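You operate a simulated robot arm through the tools that you are given. There is no shell and no other tool.

Carry out the task below with a simulated two-armed robot. There is one attempt and no reset: what you move stays moved.

JOB
Take the lid off the can labelled "C720" on the top of the cloth table and lay it down there.

It is judged by the outcome, as a careful person would: the job done as asked, and still so three seconds after it is handed in. It fails if anything else is knocked over, pushed out of place, dropped, spilled or broken. Lids that push on must go on centred and level and be pressed home; caps that screw on are set level and turned clockwise until they are tight. Flat cloth is picked up by pressing the open fingertips on it (5 to 10 N) and closing them slowly along it; thin cloth reads only 2 to 8 mm in the jaws.

ROBOT AND FRAMES
Two 7-joint arms with two-finger parallel grippers on one trunk, on a base that moves. Base frame: it is fixed to the floor where the robot stands at the start and does not move with it; the origin is under the middle of the robot, x ahead of it, y to its left, z up; the surface under the hand at the start is at about z = 0.8. Lengths are in m, angles in rad, forces in N, time in s.
The left shoulder is at the start at [0.02, 0.17, 1.153], the right one opposite. With the tool pointing down near the work surface each hand reaches from about 0.16 to 0.66 m from the robot's upright axis, wherever it stands, measured 20 degrees to its own side. Payload 3.8 kg a hand.
Tool frame (each hand has its own): the origin (TCP) lies between the finger pads and is the grasp point; the fingertips stand 0.03 m ahead of it; z points along the fingers, y is the line along which they close. Largest opening 0.11 m; finger width 0.02, thickness 0.01; the body of the gripper, 0.048 by 0.112 m, starts 0.055 m behind the TCP.
Orientation is that of the tool frame in the base frame, as a unit quaternion [x, y, z, w]. With the fingers straight down and closing along the base's y, the tool's x points along the base's -x, its y along +y and its z along -z.

CONTROLS
- The arms move only by the tool play_rows. It takes "left_deltas", "right_deltas" or both (then of equal length, played together; a hand with none holds still); each is a list of rows, each a list of 2 entries, a list of its own where there are three numbers: the shift along the base's x, y, z in m, then the turn, a rotation vector about the base's x, y, z in rad. In form: [[[dx, dy, dz], [ax, ay, az]], ...]. A call has 1 to 20 rows; each row shifts and turns the commanded pose from where the row before left it. "left_claw" and "right_claw" are, for a hand that has rows, the gripper command, from -1 (fully open) to 1 (shut), values between in proportion, set as the call begins (left out, the last holds). A row lasts 0.2 s, in which the tool goes at most 0.05 m and 0.15 rad; a call with a longer step from one row to the next is refused whole, and so is a gripper value outside its range. A pose out of reach is approached as far as the arm can. The call stops where the force on the tool passes 40 N (or 10 N more than at its start, if that is more) or the arm is blocked; 0.2 s more then pass. The fingers move at their own pace (about 0.072 m/s each) and stop on an object; they squeeze with about 32 N. The grip force told is the motor's: it shows also when the fingers shut on nothing. Time passes only in rows, and 0.2 s behind the last, so rows that do not move let the fingers close. The reply holds the time, the measured pose of the TCP, the force on the tool along the base axes, the opening and the grip force, in the units named above and with some noise, with the torque about the TCP (base axes, N m) and any sound that the robot's microphone picked up, and new pictures: "pictures" is both (left out), scene, wrist or none (wrist: the cameras of the hands that moved).
- Cameras (640 x 400 px; columns grow to the right, rows downward): "scene" is now at [0.1093, 0.0069, 1.3066]; the picture's right is [0.11, -0.99, 0.00], its down [-0.55, -0.06, -0.83] and it looks along [0.83, 0.09, -0.55] (base axes); focal length 289 px, centre (320, 200). "left" rides on the left gripper at [0.072, -0.017, -0.103] in its tool frame; the picture's right is [0.23, 0.97, 0.00], its down [-0.76, 0.18, -0.62] and it looks along [-0.61, 0.14, 0.78] (tool axes); focal length 222 px, centre (320, 200). "right" rides on the right gripper at [0.072, 0.017, -0.103] in its tool frame; the picture's right is [-0.23, 0.97, 0.00], its down [-0.76, -0.18, -0.62] and it looks along [-0.61, -0.14, 0.78] (tool axes); focal length 222 px, centre (320, 200). There is no depth. A picture from a camera that has moved, and an enlarged one, comes with that camera's place and axes in the base frame and with its lens.
- move_column(by): moves the trunk up (or, below 0, down) by that many m; the arms and the scene camera ride with it, the base frame stays. It gives what a move gives, with no picture.
- base_move(legs): drives the robot by 1 to 6 legs, each [ahead, turn to the left] in m and rad, along the robot's own axes; the way and the turn of a leg run together, so that a leg with both is an arc; at most 1.5 m and 3.142 rad a leg. The arms and the cameras ride along, it lands a little off, and it stops where it bumps. It gives what a move gives, and a new picture of the scene camera.
- head_to(pan, tilt): turns the head with the scene camera to pan (to the left, within 1.396 rad either way) and tilt (down, from -0.506 to 1.204), counted from straight ahead of the robot. It gives what a move gives, and a new picture of the scene camera.
- inspect(camera, box): a new picture of the part [left, top, right, bottom] of that camera's present view, enlarged. The clock stands still meanwhile.
- sign_off(): hands the job in; it is judged then, once.

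Nothing tells you exact positions but the pictures and the camera data. Unless the task says otherwise, let go and move clear before handing in.

The tools are called after "Request:" as name(argument=value, ...) on one line, values as JSON. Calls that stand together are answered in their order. play_rows: Moves the arms, as the interface text tells. Its arguments: {"type":"object","properties":{"left_deltas":{"type":"array","items":{"type":"array"}},"left_claw":{"type":"number"},"right_deltas":{"type":"array","items":{"type":"array"}},"right_claw":{"type":"number"},"pictures":{"type":"string","enum":["both","scene","wrist","none"]}},"required":[]} The other tools are called the same way: move_column (by) moves the trunk up or down; base_move (legs) drives the base; head_to (pan, tilt) turns the head that bears the scene camera; inspect (camera, box) takes an enlarged picture of a part of a camera's view; sign_off () hands the job in.

At the start:

```text
t: 0.0
left_tcp_pos: [0.4679, 0.3568, 1.1178]
left_orientation: [-0.001, 1.0, 0.001, 0.0]
left_contact_force: [-0.3, -0.1, -0.5]
left_torque: [0.01, -0.01, 0.03]
left_gripper_width: 0.11
left_grasp_force: 0.1
right_tcp_pos: [0.4731, -0.112, 1.1292]
right_orientation: [0.0, 1.0, 0.0, -0.001]
right_contact_force: [0.2, -0.3, -0.6]
right_torque: [0.05, -0.01, -0.03]
right_gripper_width: 0.1102
right_grasp_force: 0.1
trunk travel left (down, up): [-0.25, 0.32]
robot x, y, heading: [-0.0013, 0.0, -0.004]
head pan, tilt (commanded): [0.112, 0.585]
```

scene: 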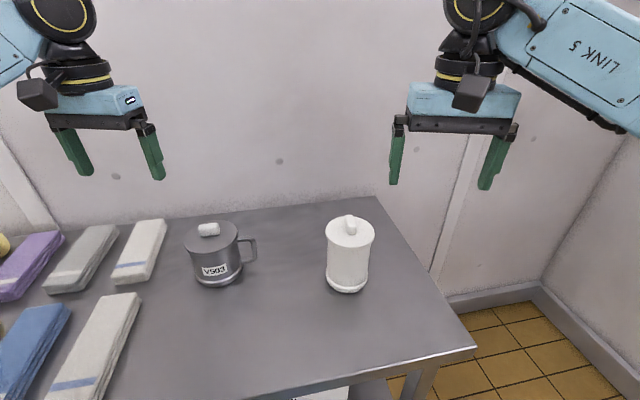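
right: 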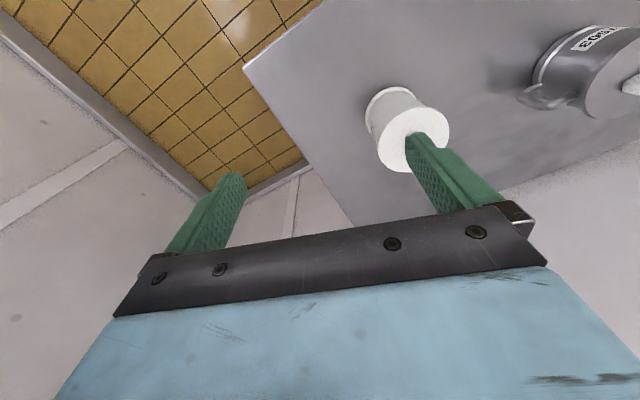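
left: 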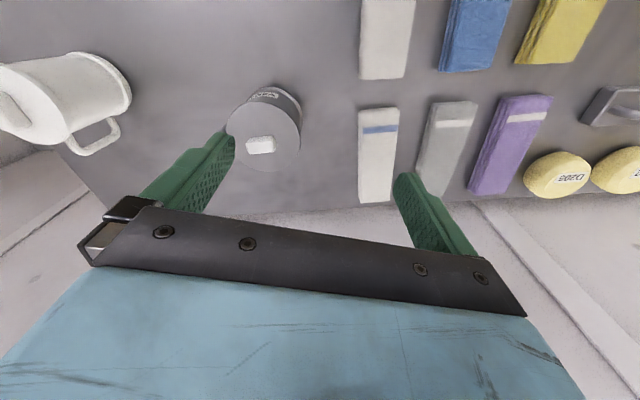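

I see a table with folded cloths, a grey can labelled "V503" and a white can whose label I can't read, with yellow labelled things farther left. I'll look around with the head to find "C720" before moving anything.

Request:
inspect(camera="scene", box=[160, 190, 400, 310])

Request:
inspect(camera="left", box=[500, 60, 640, 220])

Request:
head_to(pan=0.7, tilt=0.65)

```text
2.67 times, centred on (280, 250) of scene
camera zoom: at [0.1093, 0.0069, 1.3066], right [0.11, -0.99, 0.0], down [-0.55, -0.06, -0.83], along [0.83, 0.09, -0.55], focal length 772 px, centre (427, 67)
```

zoom: 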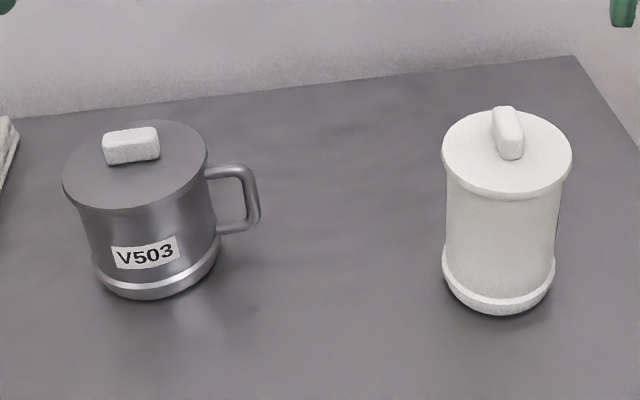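

```text
2.50 times, centred on (570, 140) of left
camera zoom: at [0.3959, 0.341, 1.2212], right [-0.23, 0.97, 0.0], down [0.76, 0.18, 0.62], along [0.61, 0.14, -0.78], focal length 555 px, centre (-305, 350)
```

zoom: 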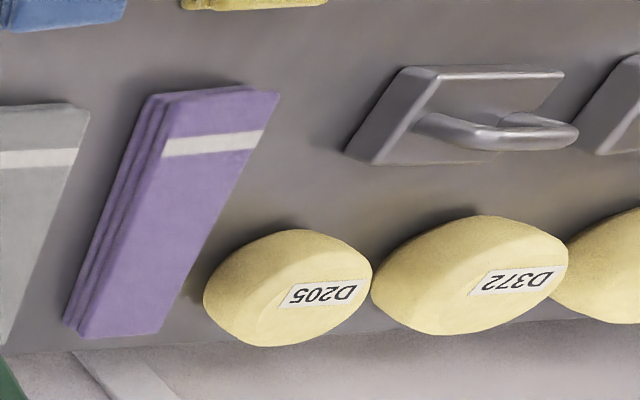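

```text
t: 1.0
left_tcp_pos: [0.4689, 0.3566, 1.1183]
left_orientation: [0.0, 1.0, -0.001, 0.0]
left_contact_force: [0.1, -0.3, -0.5]
left_torque: [-0.01, -0.01, -0.04]
left_gripper_width: 0.1099
left_grasp_force: 0.1
right_tcp_pos: [0.474, -0.1141, 1.1294]
right_orientation: [0.0, 1.0, 0.0, 0.0]
right_contact_force: [0.5, 0.4, 0.2]
right_torque: [-0.02, -0.01, -0.02]
right_gripper_width: 0.1101
right_grasp_force: 0.0
trunk travel left (down, up): [-0.25, 0.32]
robot x, y, heading: [-0.0003, -0.0002, 0.006]
head pan, tilt (commanded): [0.7, 0.649]
camera scene: at [0.0874, 0.0528, 1.3008], right [0.64, -0.77, 0.0], down [-0.46, -0.39, -0.8], along [0.61, 0.51, -0.6], focal length 289 px, centre (320, 200)
```

scene: 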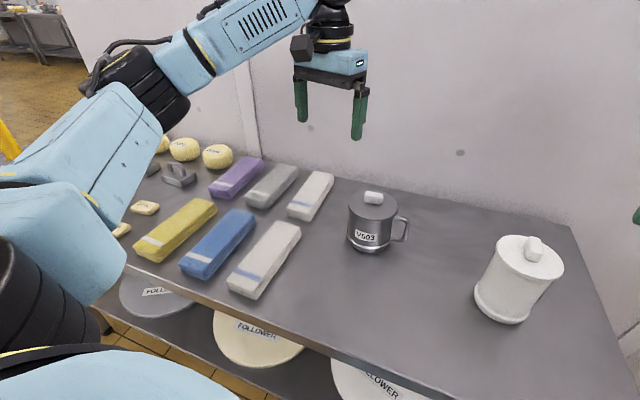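

The cloth table holds "V503", an unlabelled-from-here white can, cloths and sponges. I'll look at the white can from the wrist cameras and scan the rest of the room for other candidates.

Request:
inspect(camera="right", box=[330, 60, 490, 190])

Request:
inspect(camera="left", box=[0, 30, 160, 170])

Request:
inspect(camera="scene", box=[440, 210, 600, 340])

Request:
head_to(pan=1.39, tilt=0.5)

Request:
head_to(pan=-0.4, tilt=0.6)

Request:
head_to(pan=-1.3, tilt=0.5)

```text
3.08 times, centred on (410, 125) of right
camera zoom: at [0.4009, -0.0957, 1.2332], right [0.23, 0.97, 0.0], down [0.76, -0.18, 0.62], along [0.61, -0.14, -0.78], focal length 684 px, centre (43, 431)
```

zoom: 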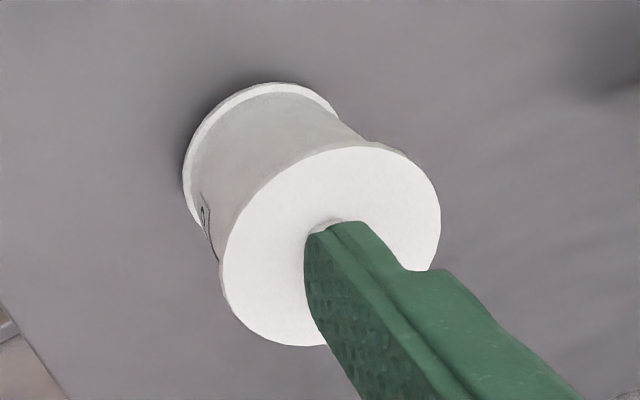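

```text
2.86 times, centred on (80, 100) of left
camera zoom: at [0.3959, 0.3411, 1.2213], right [-0.23, 0.97, 0.0], down [0.76, 0.18, 0.62], along [0.61, 0.14, -0.78], focal length 635 px, centre (1006, 486)
```

zoom: 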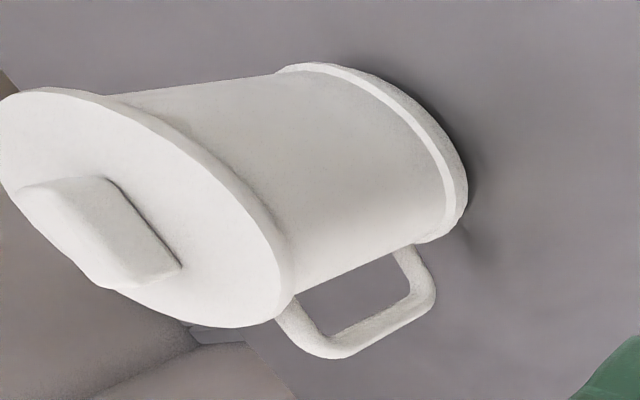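

```text
3.08 times, centred on (520, 275) of scene
camera zoom: at [0.0874, 0.0528, 1.3008], right [0.64, -0.77, 0.0], down [-0.46, -0.39, -0.8], along [0.61, 0.51, -0.6], focal length 890 px, centre (-295, -31)
```

zoom: 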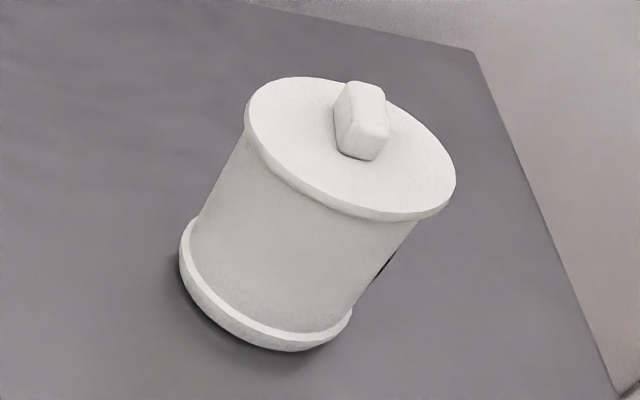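

```text
t: 2.0
left_tcp_pos: [0.4679, 0.3572, 1.118]
left_orientation: [0.001, 1.0, -0.001, 0.0]
left_contact_force: [0.3, -0.5, -0.1]
left_torque: [0.01, -0.01, 0.04]
left_gripper_width: 0.1101
left_grasp_force: 0.0
right_tcp_pos: [0.4726, -0.1121, 1.1295]
right_orientation: [0.001, 1.0, 0.0, 0.0]
right_contact_force: [0.3, 0.0, 0.0]
right_torque: [0.02, -0.02, -0.01]
right_gripper_width: 0.1099
right_grasp_force: 0.0
trunk travel left (down, up): [-0.25, 0.32]
robot x, y, heading: [0.0006, 0.0004, -0.0]
head pan, tilt (commanded): [1.389, 0.499]
camera scene: at [0.0375, 0.0864, 1.3142], right [0.98, -0.18, 0.0], down [-0.09, -0.47, -0.88], along [0.16, 0.86, -0.48], focal length 289 px, centre (320, 200)
```

scene: 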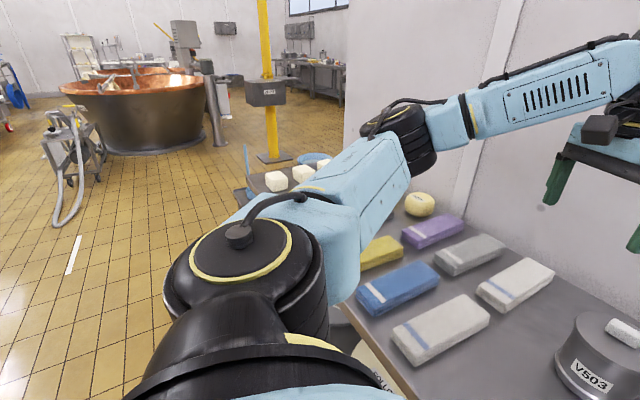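

```text
t: 3.8
left_tcp_pos: [0.4689, 0.3559, 1.117]
left_orientation: [0.0, 1.0, 0.0, 0.0]
left_contact_force: [-0.2, -0.2, -0.2]
left_torque: [0.01, 0.01, 0.0]
left_gripper_width: 0.1099
left_grasp_force: 0.0
right_tcp_pos: [0.4721, -0.1137, 1.1293]
right_orientation: [0.0, 1.0, 0.0, -0.001]
right_contact_force: [-0.3, -0.4, 0.0]
right_torque: [-0.02, -0.02, 0.01]
right_gripper_width: 0.1101
right_grasp_force: 0.1
trunk travel left (down, up): [-0.25, 0.32]
robot x, y, heading: [-0.0019, -0.0001, -0.002]
head pan, tilt (commanded): [-0.4, 0.6]
camera scene: at [0.1024, -0.0374, 1.3051], right [-0.39, -0.92, 0.0], down [-0.52, 0.22, -0.83], along [0.76, -0.32, -0.56], focal length 289 px, centre (320, 200)
```

scene: 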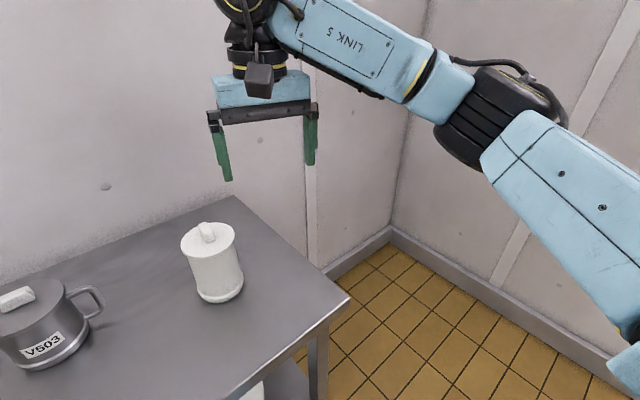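

```text
t: 5.0
left_tcp_pos: [0.4687, 0.3571, 1.1172]
left_orientation: [0.001, 1.0, 0.0, 0.0]
left_contact_force: [-0.3, 0.7, -0.9]
left_torque: [0.02, -0.01, 0.0]
left_gripper_width: 0.1102
left_grasp_force: 0.1
right_tcp_pos: [0.4731, -0.1137, 1.1297]
right_orientation: [0.0, 1.0, 0.0, 0.0]
right_contact_force: [0.7, -0.9, 0.5]
right_torque: [0.04, 0.0, 0.02]
right_gripper_width: 0.1104
right_grasp_force: 0.1
trunk travel left (down, up): [-0.25, 0.32]
robot x, y, heading: [0.0013, -0.0003, 0.003]
head pan, tilt (commanded): [-1.3, 0.499]
camera scene: at [0.0454, -0.0908, 1.3142], right [-0.96, -0.27, 0.0], down [-0.13, 0.46, -0.88], along [0.24, -0.85, -0.48], focal length 289 px, centre (320, 200)
```

scene: 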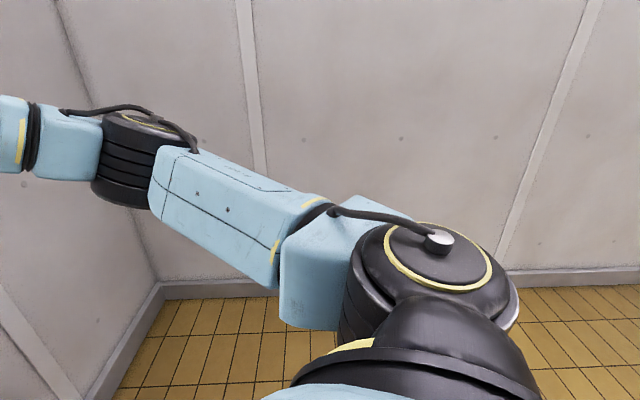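

The white can has a label on its right (-y) side that I can't read yet; I take its lid top to be near (0.546, -0.004, 0.95). I'll bring the right wrist camera round to the right of the can, staying high and clear, to read it.

Request:
head_to(pan=0.0, tilt=0.6)

Request:
play_rows(right_deltas=[[[0.0067, -0.0115, -0.003], [0, 0, 0.1428]], [[0.0067, -0.0115, -0.003], [0, 0, 0.1428]], [[0.0067, -0.0115, -0.003], [0, 0, 0.1428]], [[0.0067, -0.0115, -0.003], [0, 0, 0.1428]], [[0.0067, -0.0115, -0.003], [0, 0, 0.1428]], [[0.0067, -0.0115, -0.003], [0, 0, 0.1428]], [[0.0067, -0.0115, -0.003], [0, 0, 0.1428]], [[0.0067, -0.0115, -0.003], [0, 0, 0.1428]], [[0.0067, -0.0115, -0.003], [0, 0, 0.1428]], [[0.0067, -0.0115, -0.003], [0, 0, 0.1428]], [[0.0067, -0.0115, -0.003], [0, 0, 0.1428]]], pictures="both")

```text
t: 6.5
left_tcp_pos: [0.4673, 0.3585, 1.1175]
left_orientation: [0.0, 1.0, 0.0, 0.0]
left_contact_force: [-0.1, -0.6, 0.2]
left_torque: [0.01, 0.02, 0.03]
left_gripper_width: 0.1101
left_grasp_force: 0.1
right_tcp_pos: [0.4731, -0.1128, 1.1299]
right_orientation: [0.0, 1.0, 0.0, 0.0]
right_contact_force: [0.1, -0.3, 0.2]
right_torque: [0.0, -0.01, -0.02]
right_gripper_width: 0.11
right_grasp_force: 0.0
trunk travel left (down, up): [-0.25, 0.32]
robot x, y, heading: [-0.0018, -0.0023, -0.004]
head pan, tilt (commanded): [0.0, 0.6]
camera scene: at [0.1094, -0.0032, 1.3051], right [0.0, -1.0, 0.0], down [-0.56, 0.0, -0.83], along [0.83, 0.0, -0.56], focal length 289 px, centre (320, 200)
```

scene: 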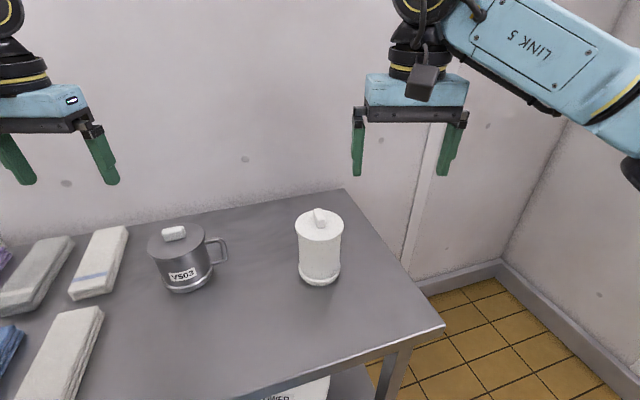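

```text
t: 8.9
left_tcp_pos: [0.4679, 0.3578, 1.1174]
left_orientation: [0.0, 1.0, 0.0, 0.0]
left_contact_force: [-0.3, -0.4, 0.6]
left_torque: [0.0, -0.03, 0.0]
left_gripper_width: 0.1098
left_grasp_force: 0.0
right_tcp_pos: [0.4885, -0.1558, 1.1064]
right_orientation: [-0.417, 0.909, 0.004, -0.005]
right_contact_force: [0.2, -0.1, -0.3]
right_torque: [-0.02, -0.01, -0.02]
right_gripper_width: 0.11
right_grasp_force: 0.2
right hand out of reach, approached as far as the arm can: row 6, 7, 8, 9, 10, 11
trunk travel left (down, up): [-0.25, 0.32]
robot x, y, heading: [0.0005, -0.0003, -0.001]
head pan, tilt (commanded): [0.0, 0.6]
camera scene: at [0.1094, -0.003, 1.3051], right [0.0, -1.0, 0.0], down [-0.56, 0.0, -0.83], along [0.83, 0.0, -0.56], focal length 289 px, centre (320, 200)
camera right: at [0.43, -0.1993, 1.2105], right [-0.59, 0.81, 0.01], down [0.64, 0.46, 0.62], along [0.49, 0.37, -0.79], focal length 222 px, centre (320, 200)
```

scene: 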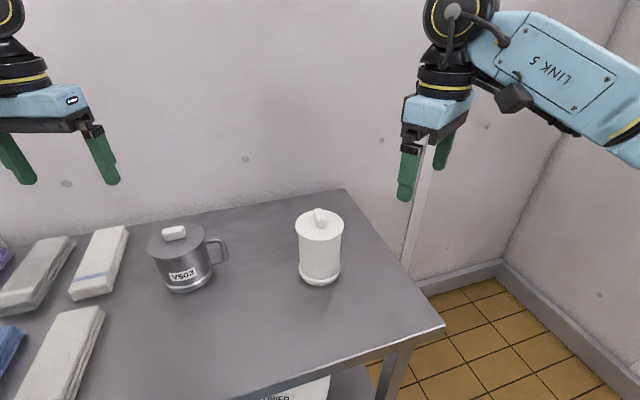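
right: 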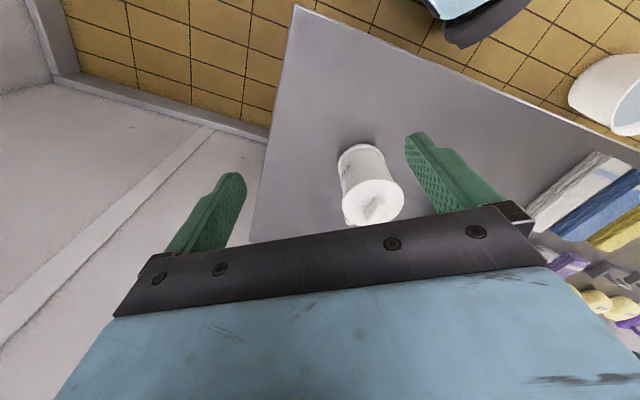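

The wrist stopped near a yaw of 0.86 rad, but the white can is now in view with the label side showing. I'll enlarge it.

Request:
inspect(camera="right", box=[325, 130, 415, 235])

```text
3.81 times, centred on (370, 182) of right
camera zoom: at [0.43, -0.1993, 1.2105], right [-0.59, 0.81, 0.01], down [0.64, 0.46, 0.62], along [0.49, 0.37, -0.79], focal length 846 px, centre (130, 267)
```

zoom: 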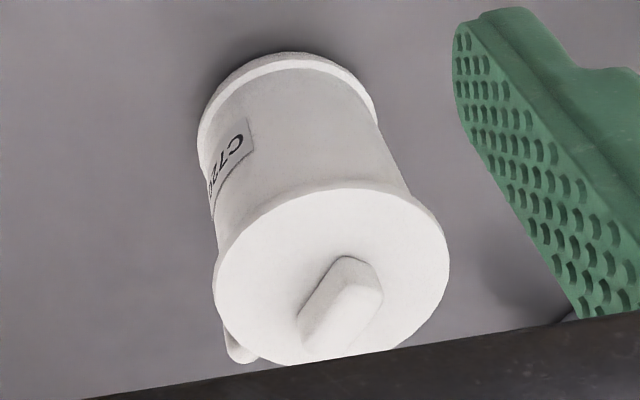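

The label reads "C72…", so the white can is C720; its knob is a bar lying roughly along x. Next I'll undo the yaw partway and check how the commanded pose follows.

Request:
play_rows(right_deltas=[[[-0.0067, 0.0115, 0.003], [0, 0, -0.1428]], [[-0.0067, 0.0115, 0.003], [0, 0, -0.1428]], [[-0.0067, 0.0115, 0.003], [0, 0, -0.1428]], [[-0.0067, 0.0115, 0.003], [0, 0, -0.1428]], [[-0.0067, 0.0115, 0.003], [0, 0, -0.1428]], [[-0.0067, 0.0115, 0.003], [0, 0, -0.1428]]], pictures="wrist")

```text
t: 10.3
left_tcp_pos: [0.4676, 0.358, 1.1175]
left_orientation: [0.0, 1.0, 0.0, 0.0]
left_contact_force: [0.8, -1.1, 0.0]
left_torque: [0.05, -0.04, -0.03]
left_gripper_width: 0.1101
left_grasp_force: 0.1
right_tcp_pos: [0.4482, -0.0846, 1.1239]
right_orientation: [-0.001, 1.0, 0.004, -0.004]
right_contact_force: [-0.3, 0.3, -0.2]
right_torque: [-0.01, 0.0, -0.03]
right_gripper_width: 0.1102
right_grasp_force: 0.2
trunk travel left (down, up): [-0.25, 0.32]
robot x, y, heading: [0.0007, -0.0014, 0.001]
head pan, tilt (commanded): [0.0, 0.6]
camera right: at [0.377, -0.0689, 1.2284], right [0.22, 0.97, 0.01], down [0.77, -0.18, 0.62], along [0.6, -0.13, -0.79], focal length 222 px, centre (320, 200)
```

right: 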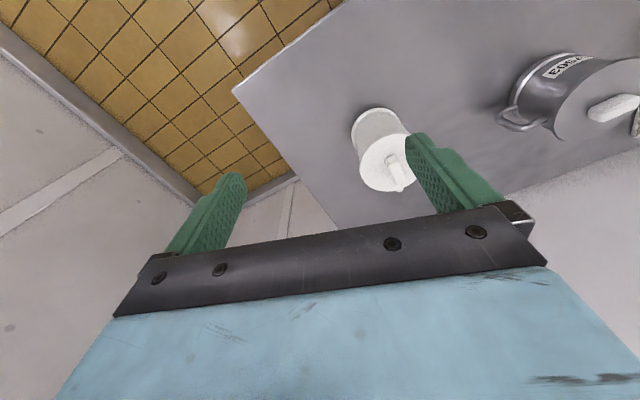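

The commanded pose follows the arm, and the right hand is back at zero yaw. I'll move it over the white can at about z = 1.06 with the fingers open, keeping the tips well above the knob.

Request:
play_rows(right_deltas=[[[0.0, 0.0, -0.02], [0, 0, 0]], [[0.02, 0.016, -0.015], [0, 0, 0]], [[0.02, 0.016, -0.01], [0, 0, 0]], [[0.02, 0.016, -0.01], [0, 0, 0]], [[0.02, 0.016, -0.01], [0, 0, 0]], [[0.017, 0.017, 0], [0, 0, 0]], [[0, 0, 0], [0, 0, 0]]], right_claw=-1, pictures="both")

```text
t: 11.9
left_tcp_pos: [0.4679, 0.3568, 1.1184]
left_orientation: [0.0, 1.0, 0.0, -0.001]
left_contact_force: [-1.5, -0.1, -0.2]
left_torque: [-0.02, 0.01, -0.02]
left_gripper_width: 0.1102
left_grasp_force: 0.1
right_tcp_pos: [0.5432, -0.0043, 1.0576]
right_orientation: [-0.003, 1.0, 0.005, -0.003]
right_contact_force: [0.2, -0.3, -0.3]
right_torque: [-0.02, -0.01, -0.02]
right_gripper_width: 0.1101
right_grasp_force: 0.0
trunk travel left (down, up): [-0.25, 0.32]
robot x, y, heading: [0.0017, 0.0035, 0.003]
head pan, tilt (commanded): [0.0, 0.6]
camera scene: at [0.1093, -0.0036, 1.3051], right [0.0, -1.0, 0.0], down [-0.56, 0.0, -0.83], along [0.83, 0.0, -0.56], focal length 289 px, centre (320, 200)
camera right: at [0.4727, 0.0116, 1.1622], right [0.22, 0.97, 0.01], down [0.77, -0.18, 0.62], along [0.6, -0.13, -0.79], focal length 222 px, centre (320, 200)
```

scene: 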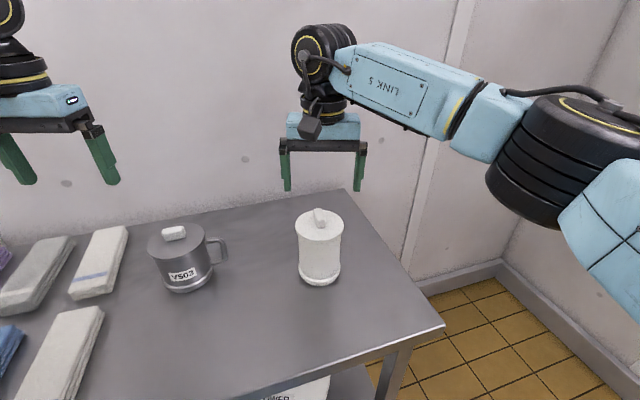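
right: 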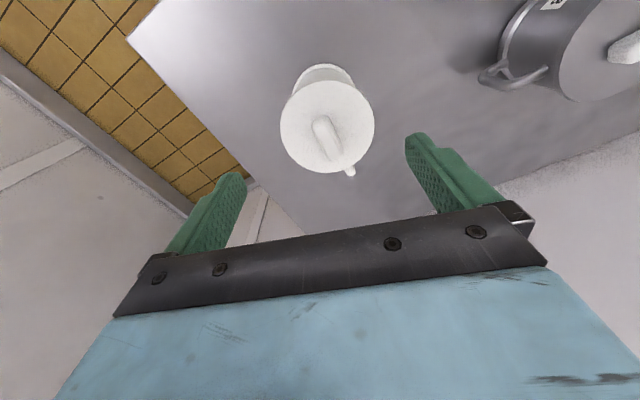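

Request:
inspect(camera="right", box=[260, 50, 400, 190])

Request:
inspect(camera="scene", box=[270, 130, 390, 300])

Request:
inspect(camera="left", box=[0, 30, 160, 170])

```text
2.86 times, centred on (330, 120) of right
camera zoom: at [0.4727, 0.0116, 1.1622], right [0.22, 0.97, 0.01], down [0.77, -0.18, 0.62], along [0.6, -0.13, -0.79], focal length 635 px, centre (291, 429)
```

zoom: 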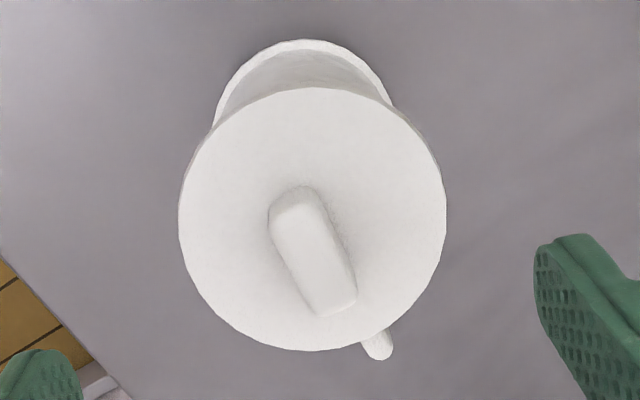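

```text
2.35 times, centred on (330, 215) of scene
camera zoom: at [0.1093, -0.0036, 1.3051], right [0.0, -1.0, 0.0], down [-0.56, 0.0, -0.83], along [0.83, 0.0, -0.56], focal length 681 px, centre (296, 165)
```

zoom: 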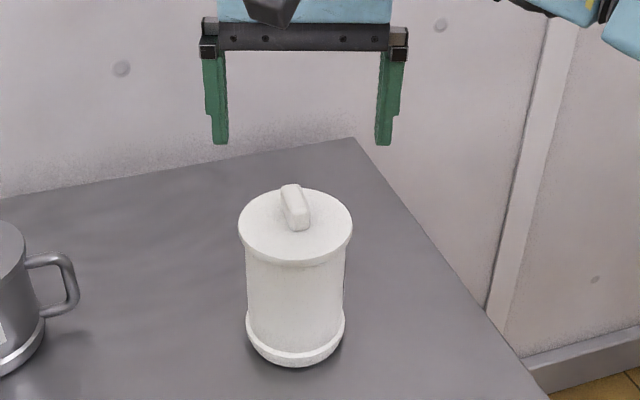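

```text
2.86 times, centred on (80, 100) of left
camera zoom: at [0.3958, 0.3406, 1.2214], right [-0.23, 0.97, 0.0], down [0.76, 0.18, 0.62], along [0.61, 0.14, -0.78], focal length 635 px, centre (1006, 486)
```

zoom: 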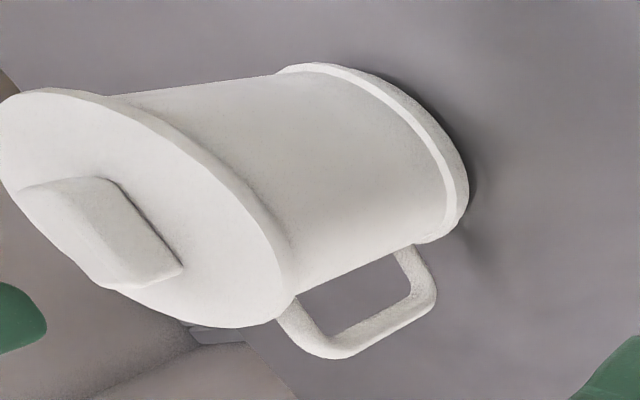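

The C720 can's lid is centred near (0.549, 0.002) with top at z ≈ 0.95, and the knob bar is turned about +0.2 rad from x. I'll centre the right hand on it, yaw by 0.2 rad and half close the fingers, then check again before descending.

Request:
play_rows(right_deltas=[[[0.003, 0.003, 0], [0, 0, 0.1]], [[0.003, 0.003, 0], [0, 0, 0.1]], [[0, 0, -0.015], [0, 0, 0]], [[0, 0, -0.015], [0, 0, 0]], [[0, 0, 0], [0, 0, 0]]], right_claw=0.1, pictures="both")

Request:
inspect(camera="right", box=[250, 50, 390, 200])

Request:
inspect(camera="scene", box=[270, 150, 370, 300])

```text
t: 13.1
left_tcp_pos: [0.4672, 0.3582, 1.1188]
left_orientation: [0.0, 1.0, 0.0, 0.001]
left_contact_force: [-0.8, -0.3, -0.2]
left_torque: [-0.01, 0.03, -0.01]
left_gripper_width: 0.11
left_grasp_force: 0.0
right_tcp_pos: [0.5513, -0.0004, 1.0287]
right_orientation: [-0.102, 0.995, 0.005, -0.004]
right_contact_force: [-0.1, -0.6, 0.2]
right_torque: [0.0, -0.02, 0.01]
right_gripper_width: 0.0496
right_grasp_force: 0.1
trunk travel left (down, up): [-0.25, 0.32]
robot x, y, heading: [-0.0004, -0.0036, 0.001]
head pan, tilt (commanded): [0.0, 0.6]
camera scene: at [0.1093, -0.0031, 1.3051], right [0.0, -1.0, 0.0], down [-0.56, 0.0, -0.83], along [0.83, 0.0, -0.56], focal length 289 px, centre (320, 200)
camera right: at [0.4781, 0.0024, 1.1335], right [0.02, 1.0, 0.01], down [0.79, -0.02, 0.62], along [0.62, -0.01, -0.79], focal length 222 px, centre (320, 200)
```

scene: 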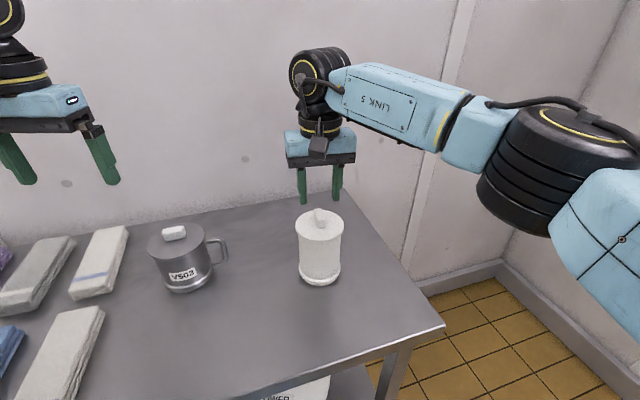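
right: 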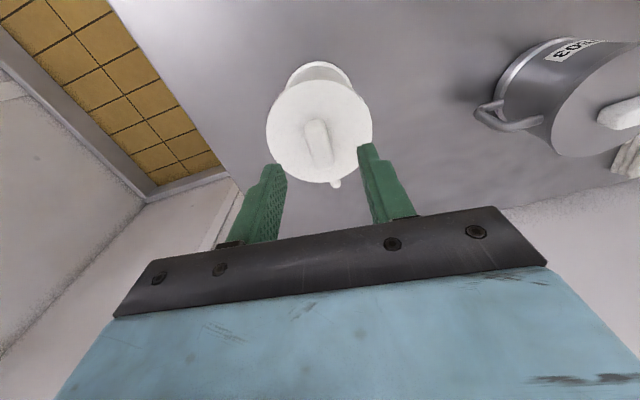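

```text
2.67 times, centred on (320, 125) of right
camera zoom: at [0.4781, 0.0024, 1.1335], right [0.02, 1.0, 0.01], down [0.79, -0.02, 0.62], along [0.62, -0.01, -0.79], focal length 592 px, centre (320, 400)
```

zoom: 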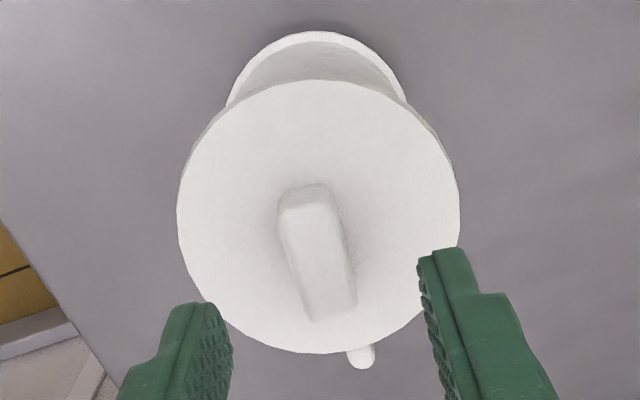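

```text
2.67 times, centred on (320, 225) of scene
camera zoom: at [0.1093, -0.0031, 1.3051], right [0.0, -1.0, 0.0], down [-0.56, 0.0, -0.83], along [0.83, 0.0, -0.56], focal length 772 px, centre (320, 133)
```

zoom: 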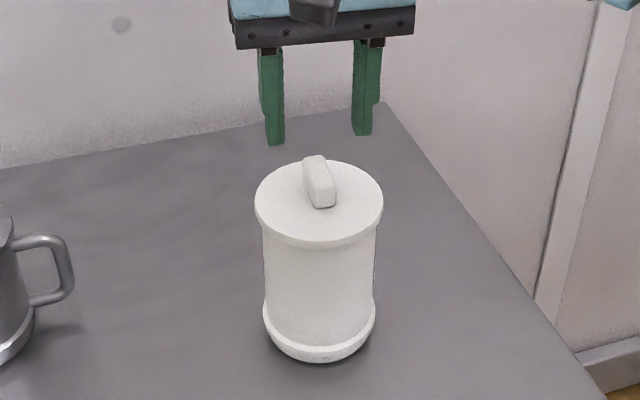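

The fingers are now centred on the knob with the right yaw and 0.05 m opening. I'll go down in small steps, watching the force, until the tips are just above the lid's top.

Request:
play_rows(right_deltas=[[[-0.001, 0.0, -0.01], [0, 0, 0]], [[0, 0, -0.01], [0, 0, 0]], [[0, 0, -0.01], [0, 0, 0]], [[0, 0, -0.006], [0, 0, 0]], [[0, 0, 0], [0, 0, 0]]], right_claw=0.1, pictures="none")

Request:
inspect(camera="right", box=[250, 70, 390, 220])

Request:
inspect(camera="scene", box=[280, 170, 360, 270])

Request:
inspect(camera="left", box=[0, 20, 140, 160])

```text
t: 14.3
left_tcp_pos: [0.4686, 0.3588, 1.1172]
left_orientation: [0.0, 1.0, 0.0, 0.001]
left_contact_force: [0.2, 0.0, 0.1]
left_torque: [-0.04, 0.0, -0.01]
left_gripper_width: 0.11
left_grasp_force: 0.1
right_tcp_pos: [0.5507, 0.0001, 0.9934]
right_orientation: [-0.102, 0.995, 0.003, -0.004]
right_contact_force: [-0.1, 0.8, 0.5]
right_torque: [0.01, 0.01, 0.01]
right_gripper_width: 0.0495
right_grasp_force: 0.0
trunk travel left (down, up): [-0.25, 0.32]
robot x, y, heading: [0.0055, -0.0027, -0.001]
head pan, tilt (commanded): [0.0, 0.6]
```

```text
2.67 times, centred on (320, 145) of right
camera zoom: at [0.4781, 0.0024, 1.0979], right [0.02, 1.0, 0.01], down [0.79, -0.02, 0.62], along [0.62, -0.01, -0.79], focal length 592 px, centre (320, 347)
```

zoom: 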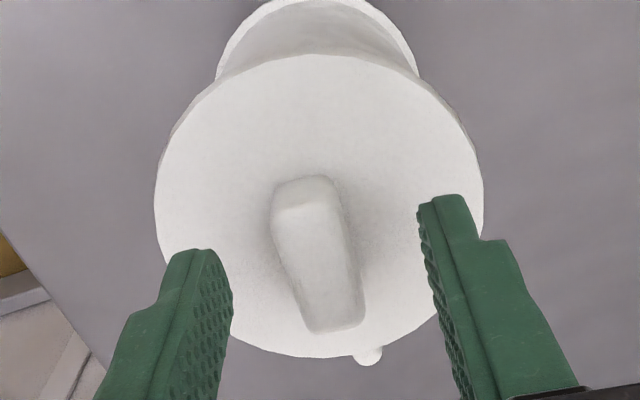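

```text
4.00 times, centred on (320, 220) of scene
camera zoom: at [0.1094, -0.0031, 1.3051], right [0.0, -1.0, 0.0], down [-0.56, 0.0, -0.83], along [0.83, 0.0, -0.56], focal length 1157 px, centre (320, 120)
```

zoom: 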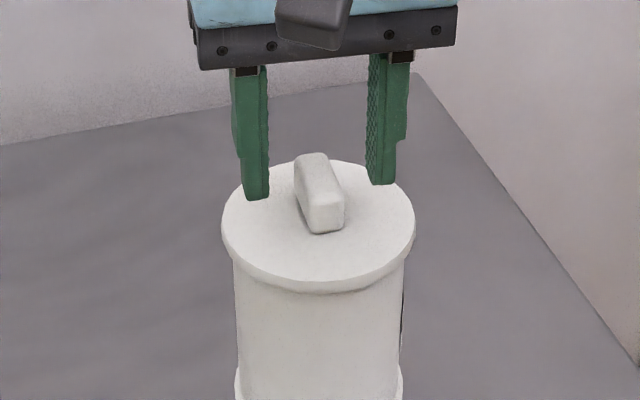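

```text
2.86 times, centred on (70, 90) of left
camera zoom: at [0.3959, 0.3411, 1.2213], right [-0.23, 0.97, 0.0], down [0.76, 0.18, 0.62], along [0.61, 0.14, -0.78], focal length 635 px, centre (1034, 514)
```

zoom: 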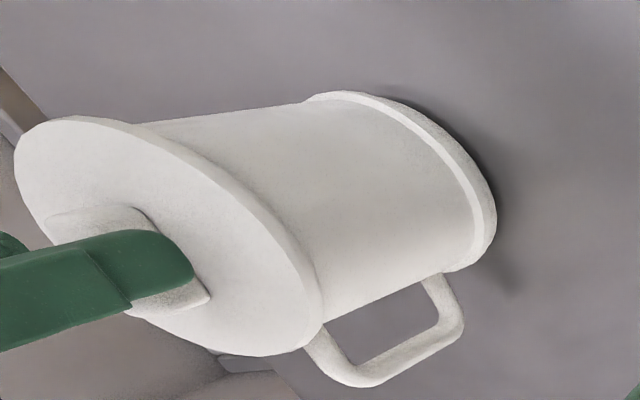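

The tips are at z ≈ 0.963, beside the top of the knob and not touching. I'll go down another 9 mm and look before closing.

Request:
play_rows(right_deltas=[[[0, 0, -0.003], [0, 0, 0]], [[0, 0, -0.003], [0, 0, 0]], [[0, 0, -0.003], [0, 0, 0]], [[0, 0, 0], [0, 0, 0]]], right_claw=0.1, pictures="none")

Request:
inspect(camera="right", box=[250, 70, 390, 220])

Request:
inspect(camera="scene", box=[280, 170, 360, 270])

Request:
inspect(camera="left", box=[0, 40, 100, 160])

```text
t: 15.3
left_tcp_pos: [0.4681, 0.3569, 1.1179]
left_orientation: [0.0, 1.0, -0.001, 0.0]
left_contact_force: [0.6, -0.3, -0.6]
left_torque: [-0.01, 0.0, 0.0]
left_gripper_width: 0.1097
left_grasp_force: 0.1
right_tcp_pos: [0.5512, 0.0015, 0.9862]
right_orientation: [-0.102, 0.995, 0.005, -0.004]
right_contact_force: [-0.1, -0.4, 0.0]
right_torque: [-0.01, -0.01, -0.01]
right_gripper_width: 0.0497
right_grasp_force: 0.0
trunk travel left (down, up): [-0.25, 0.32]
robot x, y, heading: [0.0015, -0.0004, -0.002]
head pan, tilt (commanded): [0.0, 0.6]
```

```text
2.67 times, centred on (320, 145) of right
camera zoom: at [0.4776, 0.0021, 1.0887], right [0.02, 1.0, 0.01], down [0.79, -0.02, 0.62], along [0.62, -0.01, -0.79], focal length 592 px, centre (320, 347)
```

zoom: 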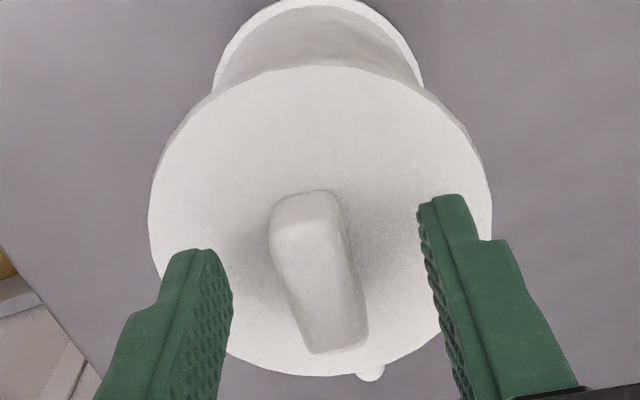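

```text
4.00 times, centred on (320, 220) of scene
camera zoom: at [0.1094, -0.0031, 1.3051], right [0.0, -1.0, 0.0], down [-0.56, 0.0, -0.83], along [0.83, 0.0, -0.56], focal length 1157 px, centre (320, 120)
```

zoom: 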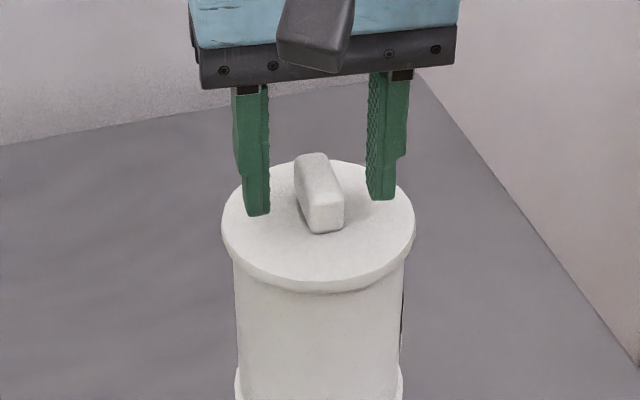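

```text
3.33 times, centred on (50, 100) of left
camera zoom: at [0.3958, 0.3411, 1.2213], right [-0.23, 0.97, 0.0], down [0.76, 0.18, 0.62], along [0.61, 0.14, -0.78], focal length 740 px, centre (1220, 533)
```

zoom: 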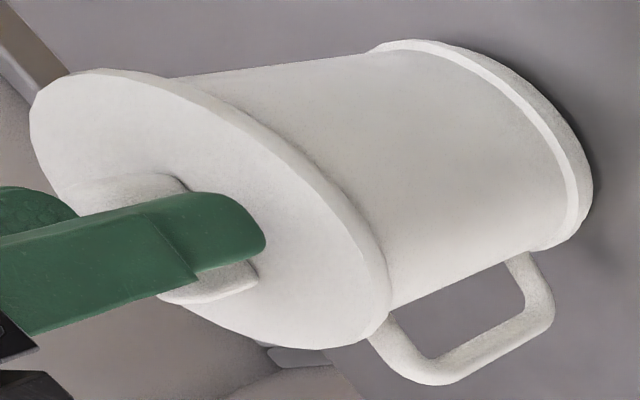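

The tips are about 6 mm above the lid's top with the knob between them. I'll go down 3 mm more and close on the knob.

Request:
play_rows(right_deltas=[[[-0.001, 0, -0.0015], [0, 0, 0]], [[0, 0, -0.0015], [0, 0, 0]], [[0, 0, 0], [0, 0, 0]]], right_claw=0.1, pictures="none")

Request:
play_rows(right_deltas=[[[0, 0, 0], [0, 0, 0]], [[0, 0, 0], [0, 0, 0]], [[0, 0, 0], [0, 0, 0]], [[0, 0, 0], [0, 0, 0]], [[0, 0, 0], [0, 0, 0]]], right_claw=1, pictures="both")

Request:
inspect(camera="scene", box=[280, 170, 360, 270])

```text
t: 16.1
left_tcp_pos: [0.4681, 0.3576, 1.1169]
left_orientation: [0.0, 1.0, 0.0, 0.0]
left_contact_force: [-0.6, 0.2, 0.3]
left_torque: [0.0, -0.01, 0.0]
left_gripper_width: 0.1101
left_grasp_force: 0.0
right_tcp_pos: [0.5499, 0.0015, 0.9808]
right_orientation: [-0.103, 0.995, 0.004, -0.003]
right_contact_force: [0.3, 0.1, 0.1]
right_torque: [-0.04, -0.03, 0.01]
right_gripper_width: 0.0497
right_grasp_force: 0.0
trunk travel left (down, up): [-0.25, 0.32]
robot x, y, heading: [0.0011, -0.0007, -0.0]
head pan, tilt (commanded): [0.0, 0.6]
```

```text
t: 17.3
left_tcp_pos: [0.4691, 0.3585, 1.1179]
left_orientation: [0.0, 1.0, 0.0, 0.0]
left_contact_force: [-0.3, -0.4, 0.1]
left_torque: [-0.01, 0.0, 0.04]
left_gripper_width: 0.1099
left_grasp_force: 0.0
right_tcp_pos: [0.5508, 0.0001, 0.9815]
right_orientation: [-0.102, 0.995, 0.004, -0.005]
right_contact_force: [-1.2, -0.8, -0.5]
right_torque: [-0.13, 0.03, -0.08]
right_gripper_width: 0.0169
right_grasp_force: 32.2
trunk travel left (down, up): [-0.25, 0.32]
robot x, y, heading: [-0.0029, 0.0022, -0.003]
head pan, tilt (commanded): [0.0, 0.6]
camera scene: at [0.1094, -0.0032, 1.3051], right [0.0, -1.0, 0.0], down [-0.56, 0.0, -0.83], along [0.83, 0.0, -0.56], focal length 289 px, centre (320, 200)
camera right: at [0.4763, 0.0023, 1.086], right [0.03, 1.0, 0.01], down [0.79, -0.02, 0.62], along [0.62, -0.01, -0.79], focal length 222 px, centre (320, 200)
```

scene: 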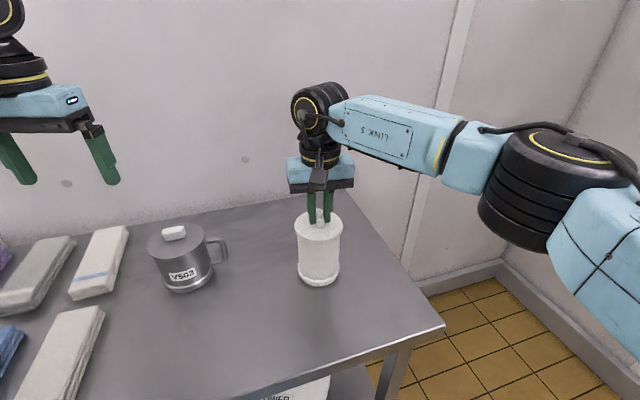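
right: 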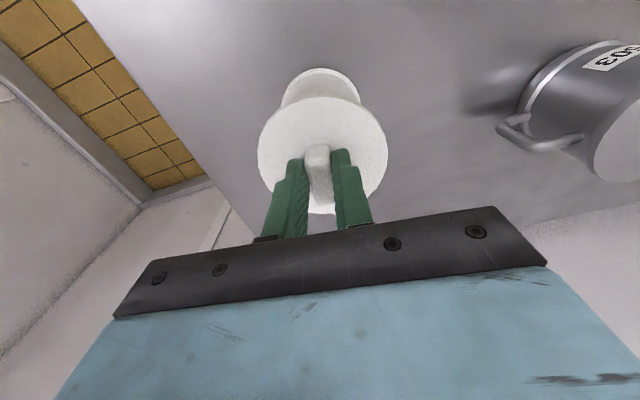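

```text
4.00 times, centred on (320, 220) of scene
camera zoom: at [0.1094, -0.0032, 1.3051], right [0.0, -1.0, 0.0], down [-0.56, 0.0, -0.83], along [0.83, 0.0, -0.56], focal length 1157 px, centre (320, 120)
```

zoom: 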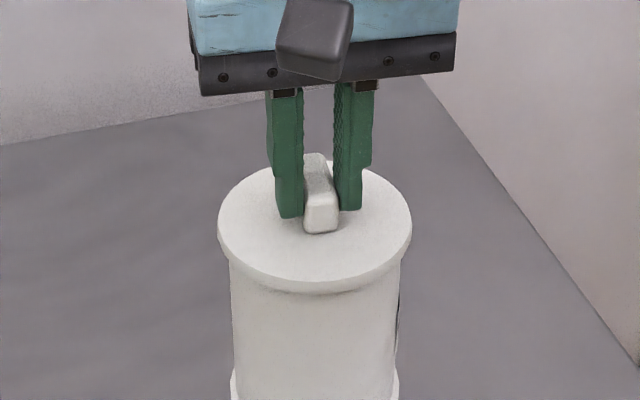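

The knob is gripped (17 mm wide, 32 N). I'll lift gently a few millimetres at a time to learn whether the lid just lifts, sticks or screws.

Request:
play_rows(right_deltas=[[[0, 0, 0.0015], [0, 0, 0]], [[0, 0, 0.0015], [0, 0, 0]], [[0, 0, 0], [0, 0, 0]]], pictures="scene")

Request:
inspect(camera="scene", box=[270, 190, 370, 300])

Request:
inspect(camera="left", box=[0, 40, 140, 160])

```text
t: 18.1
left_tcp_pos: [0.4682, 0.357, 1.1167]
left_orientation: [0.0, 1.0, 0.0, 0.0]
left_contact_force: [0.4, 0.4, 0.6]
left_torque: [-0.02, -0.01, -0.01]
left_gripper_width: 0.11
left_grasp_force: 0.0
right_tcp_pos: [0.548, 0.0004, 0.9855]
right_orientation: [-0.101, 0.995, 0.006, -0.004]
right_contact_force: [0.3, -0.1, -2.2]
right_torque: [0.0, 0.03, 0.0]
right_gripper_width: 0.017
right_grasp_force: 31.9
trunk travel left (down, up): [-0.25, 0.32]
robot x, y, heading: [0.0027, -0.0007, -0.001]
head pan, tilt (commanded): [0.0, 0.6]
camera scene: at [0.1095, -0.0031, 1.3051], right [0.0, -1.0, 0.0], down [-0.57, 0.0, -0.82], along [0.82, 0.0, -0.57], focal length 289 px, centre (320, 200)
```

scene: 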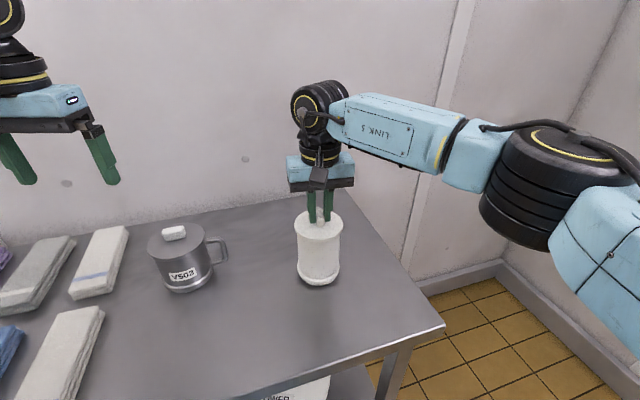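

```text
3.64 times, centred on (320, 245) of scene
camera zoom: at [0.1095, -0.0031, 1.3051], right [0.0, -1.0, 0.0], down [-0.57, 0.0, -0.82], along [0.82, 0.0, -0.57], focal length 1052 px, centre (320, 36)
```

zoom: 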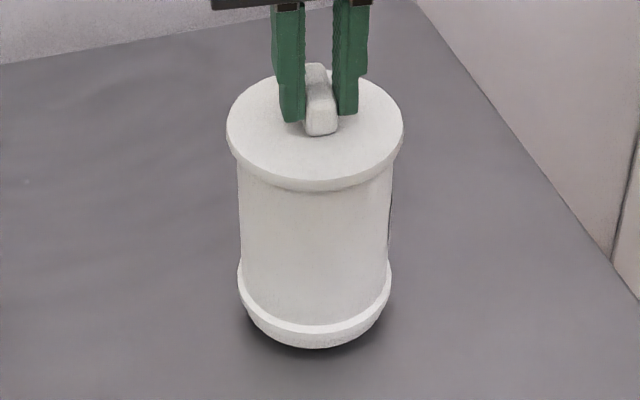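

```text
3.33 times, centred on (70, 100) of left
camera zoom: at [0.396, 0.3411, 1.2212], right [-0.23, 0.97, 0.0], down [0.76, 0.18, 0.62], along [0.61, 0.14, -0.78], focal length 740 px, centre (1153, 533)
```

zoom: 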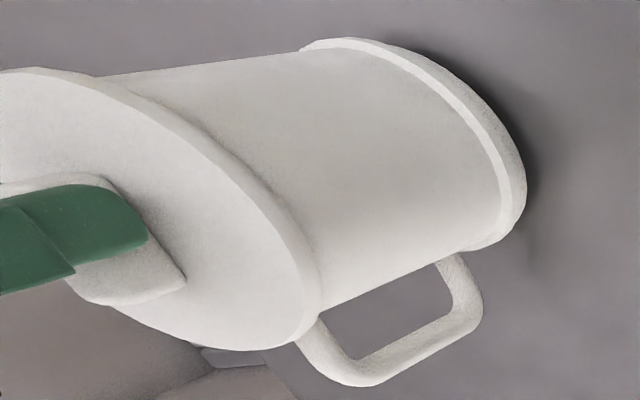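

After 3 mm of lift the hand carries only about 2 N, and I can't yet tell whether the lid alone or the whole can came up. I'll lift 3 mm more and look closely at the rim and the foot.

Request:
play_rows(right_deltas=[[[0, 0, 0.0015], [0, 0, 0]], [[0, 0, 0.0015], [0, 0, 0]], [[0, 0, 0], [0, 0, 0]]], pictures="none")

Request:
inspect(camera="scene", box=[270, 190, 370, 300])

Request:
inspect(camera="left", box=[0, 40, 140, 160])

```text
t: 18.9
left_tcp_pos: [0.469, 0.3583, 1.1173]
left_orientation: [0.001, 1.0, 0.0, 0.0]
left_contact_force: [0.1, 0.0, -0.8]
left_torque: [0.0, 0.02, -0.01]
left_gripper_width: 0.1099
left_grasp_force: 0.1
right_tcp_pos: [0.55, 0.0007, 0.9872]
right_orientation: [-0.102, 0.995, 0.003, -0.004]
right_contact_force: [-0.2, -0.6, -1.4]
right_torque: [-0.02, 0.02, -0.03]
right_gripper_width: 0.017
right_grasp_force: 31.8
trunk travel left (down, up): [-0.25, 0.32]
robot x, y, heading: [0.0019, -0.0044, 0.005]
head pan, tilt (commanded): [0.0, 0.6]
```

```text
3.64 times, centred on (320, 245) of scene
camera zoom: at [0.1096, -0.0031, 1.3051], right [0.0, -1.0, 0.0], down [-0.57, 0.0, -0.82], along [0.82, 0.0, -0.57], focal length 1052 px, centre (320, 36)
```

zoom: 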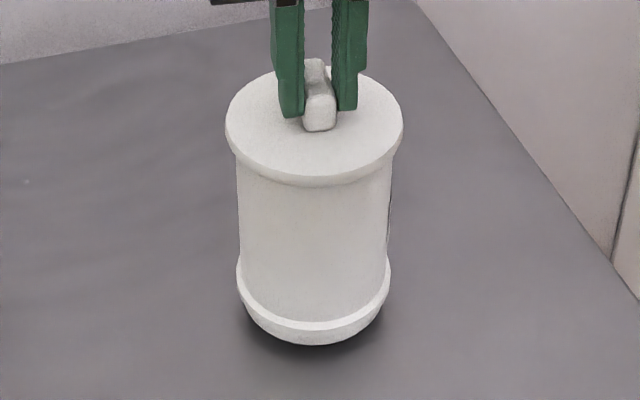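

```text
3.33 times, centred on (70, 100) of left
camera zoom: at [0.396, 0.3411, 1.2212], right [-0.23, 0.97, 0.0], down [0.76, 0.18, 0.62], along [0.61, 0.14, -0.78], focal length 740 px, centre (1153, 533)
```

zoom: 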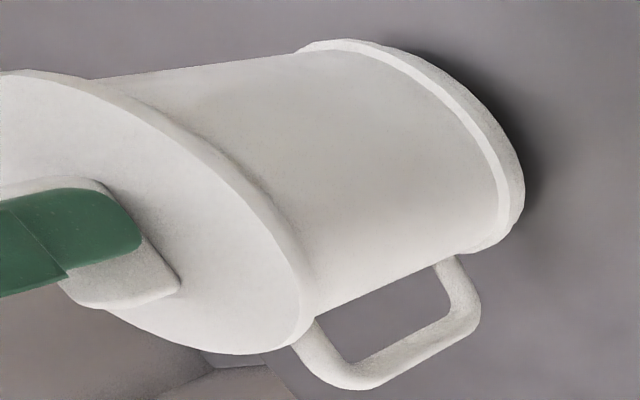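

The whole light can (about 0.2 kg) came up with the lid, so the lid is held by friction or a thread and the can must be held by the other hand. I'll set the can back down exactly where it stood and check the force.

Request:
play_rows(right_deltas=[[[0, 0, -0.0015], [0, 0, 0]], [[0, 0, -0.0015], [0, 0, 0]], [[0, 0, -0.0015], [0, 0, 0]], [[0, 0, -0.0012], [0, 0, 0]], [[0, 0, 0], [0, 0, 0]]], pictures="none")

Request:
inspect(camera="scene", box=[270, 190, 370, 300])

```text
t: 20.1
left_tcp_pos: [0.4691, 0.3579, 1.1175]
left_orientation: [0.0, 1.0, 0.0, 0.0]
left_contact_force: [-1.2, -0.7, 0.1]
left_torque: [-0.04, 0.01, 0.02]
left_gripper_width: 0.11
left_grasp_force: 0.1
right_tcp_pos: [0.5495, 0.002, 0.9824]
right_orientation: [-0.102, 0.995, 0.004, -0.003]
right_contact_force: [-0.6, -0.7, 0.9]
right_torque: [-0.1, 0.06, -0.01]
right_gripper_width: 0.0168
right_grasp_force: 32.5
trunk travel left (down, up): [-0.25, 0.32]
robot x, y, heading: [-0.0015, -0.0011, -0.007]
head pan, tilt (commanded): [0.0, 0.6]
```

```text
3.64 times, centred on (320, 245) of scene
camera zoom: at [0.1092, -0.0031, 1.3051], right [0.0, -1.0, 0.0], down [-0.56, 0.0, -0.83], along [0.83, 0.0, -0.56], focal length 1052 px, centre (320, 36)
```

zoom: 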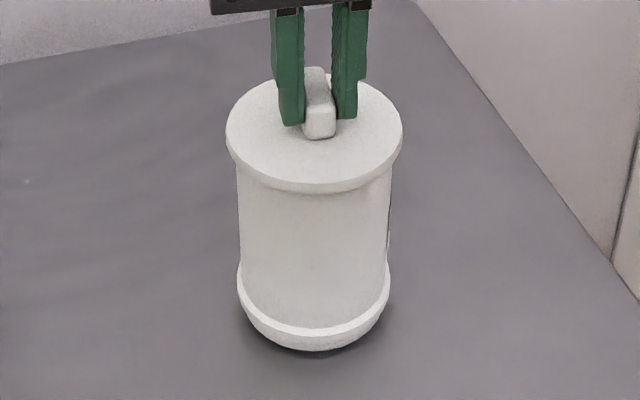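

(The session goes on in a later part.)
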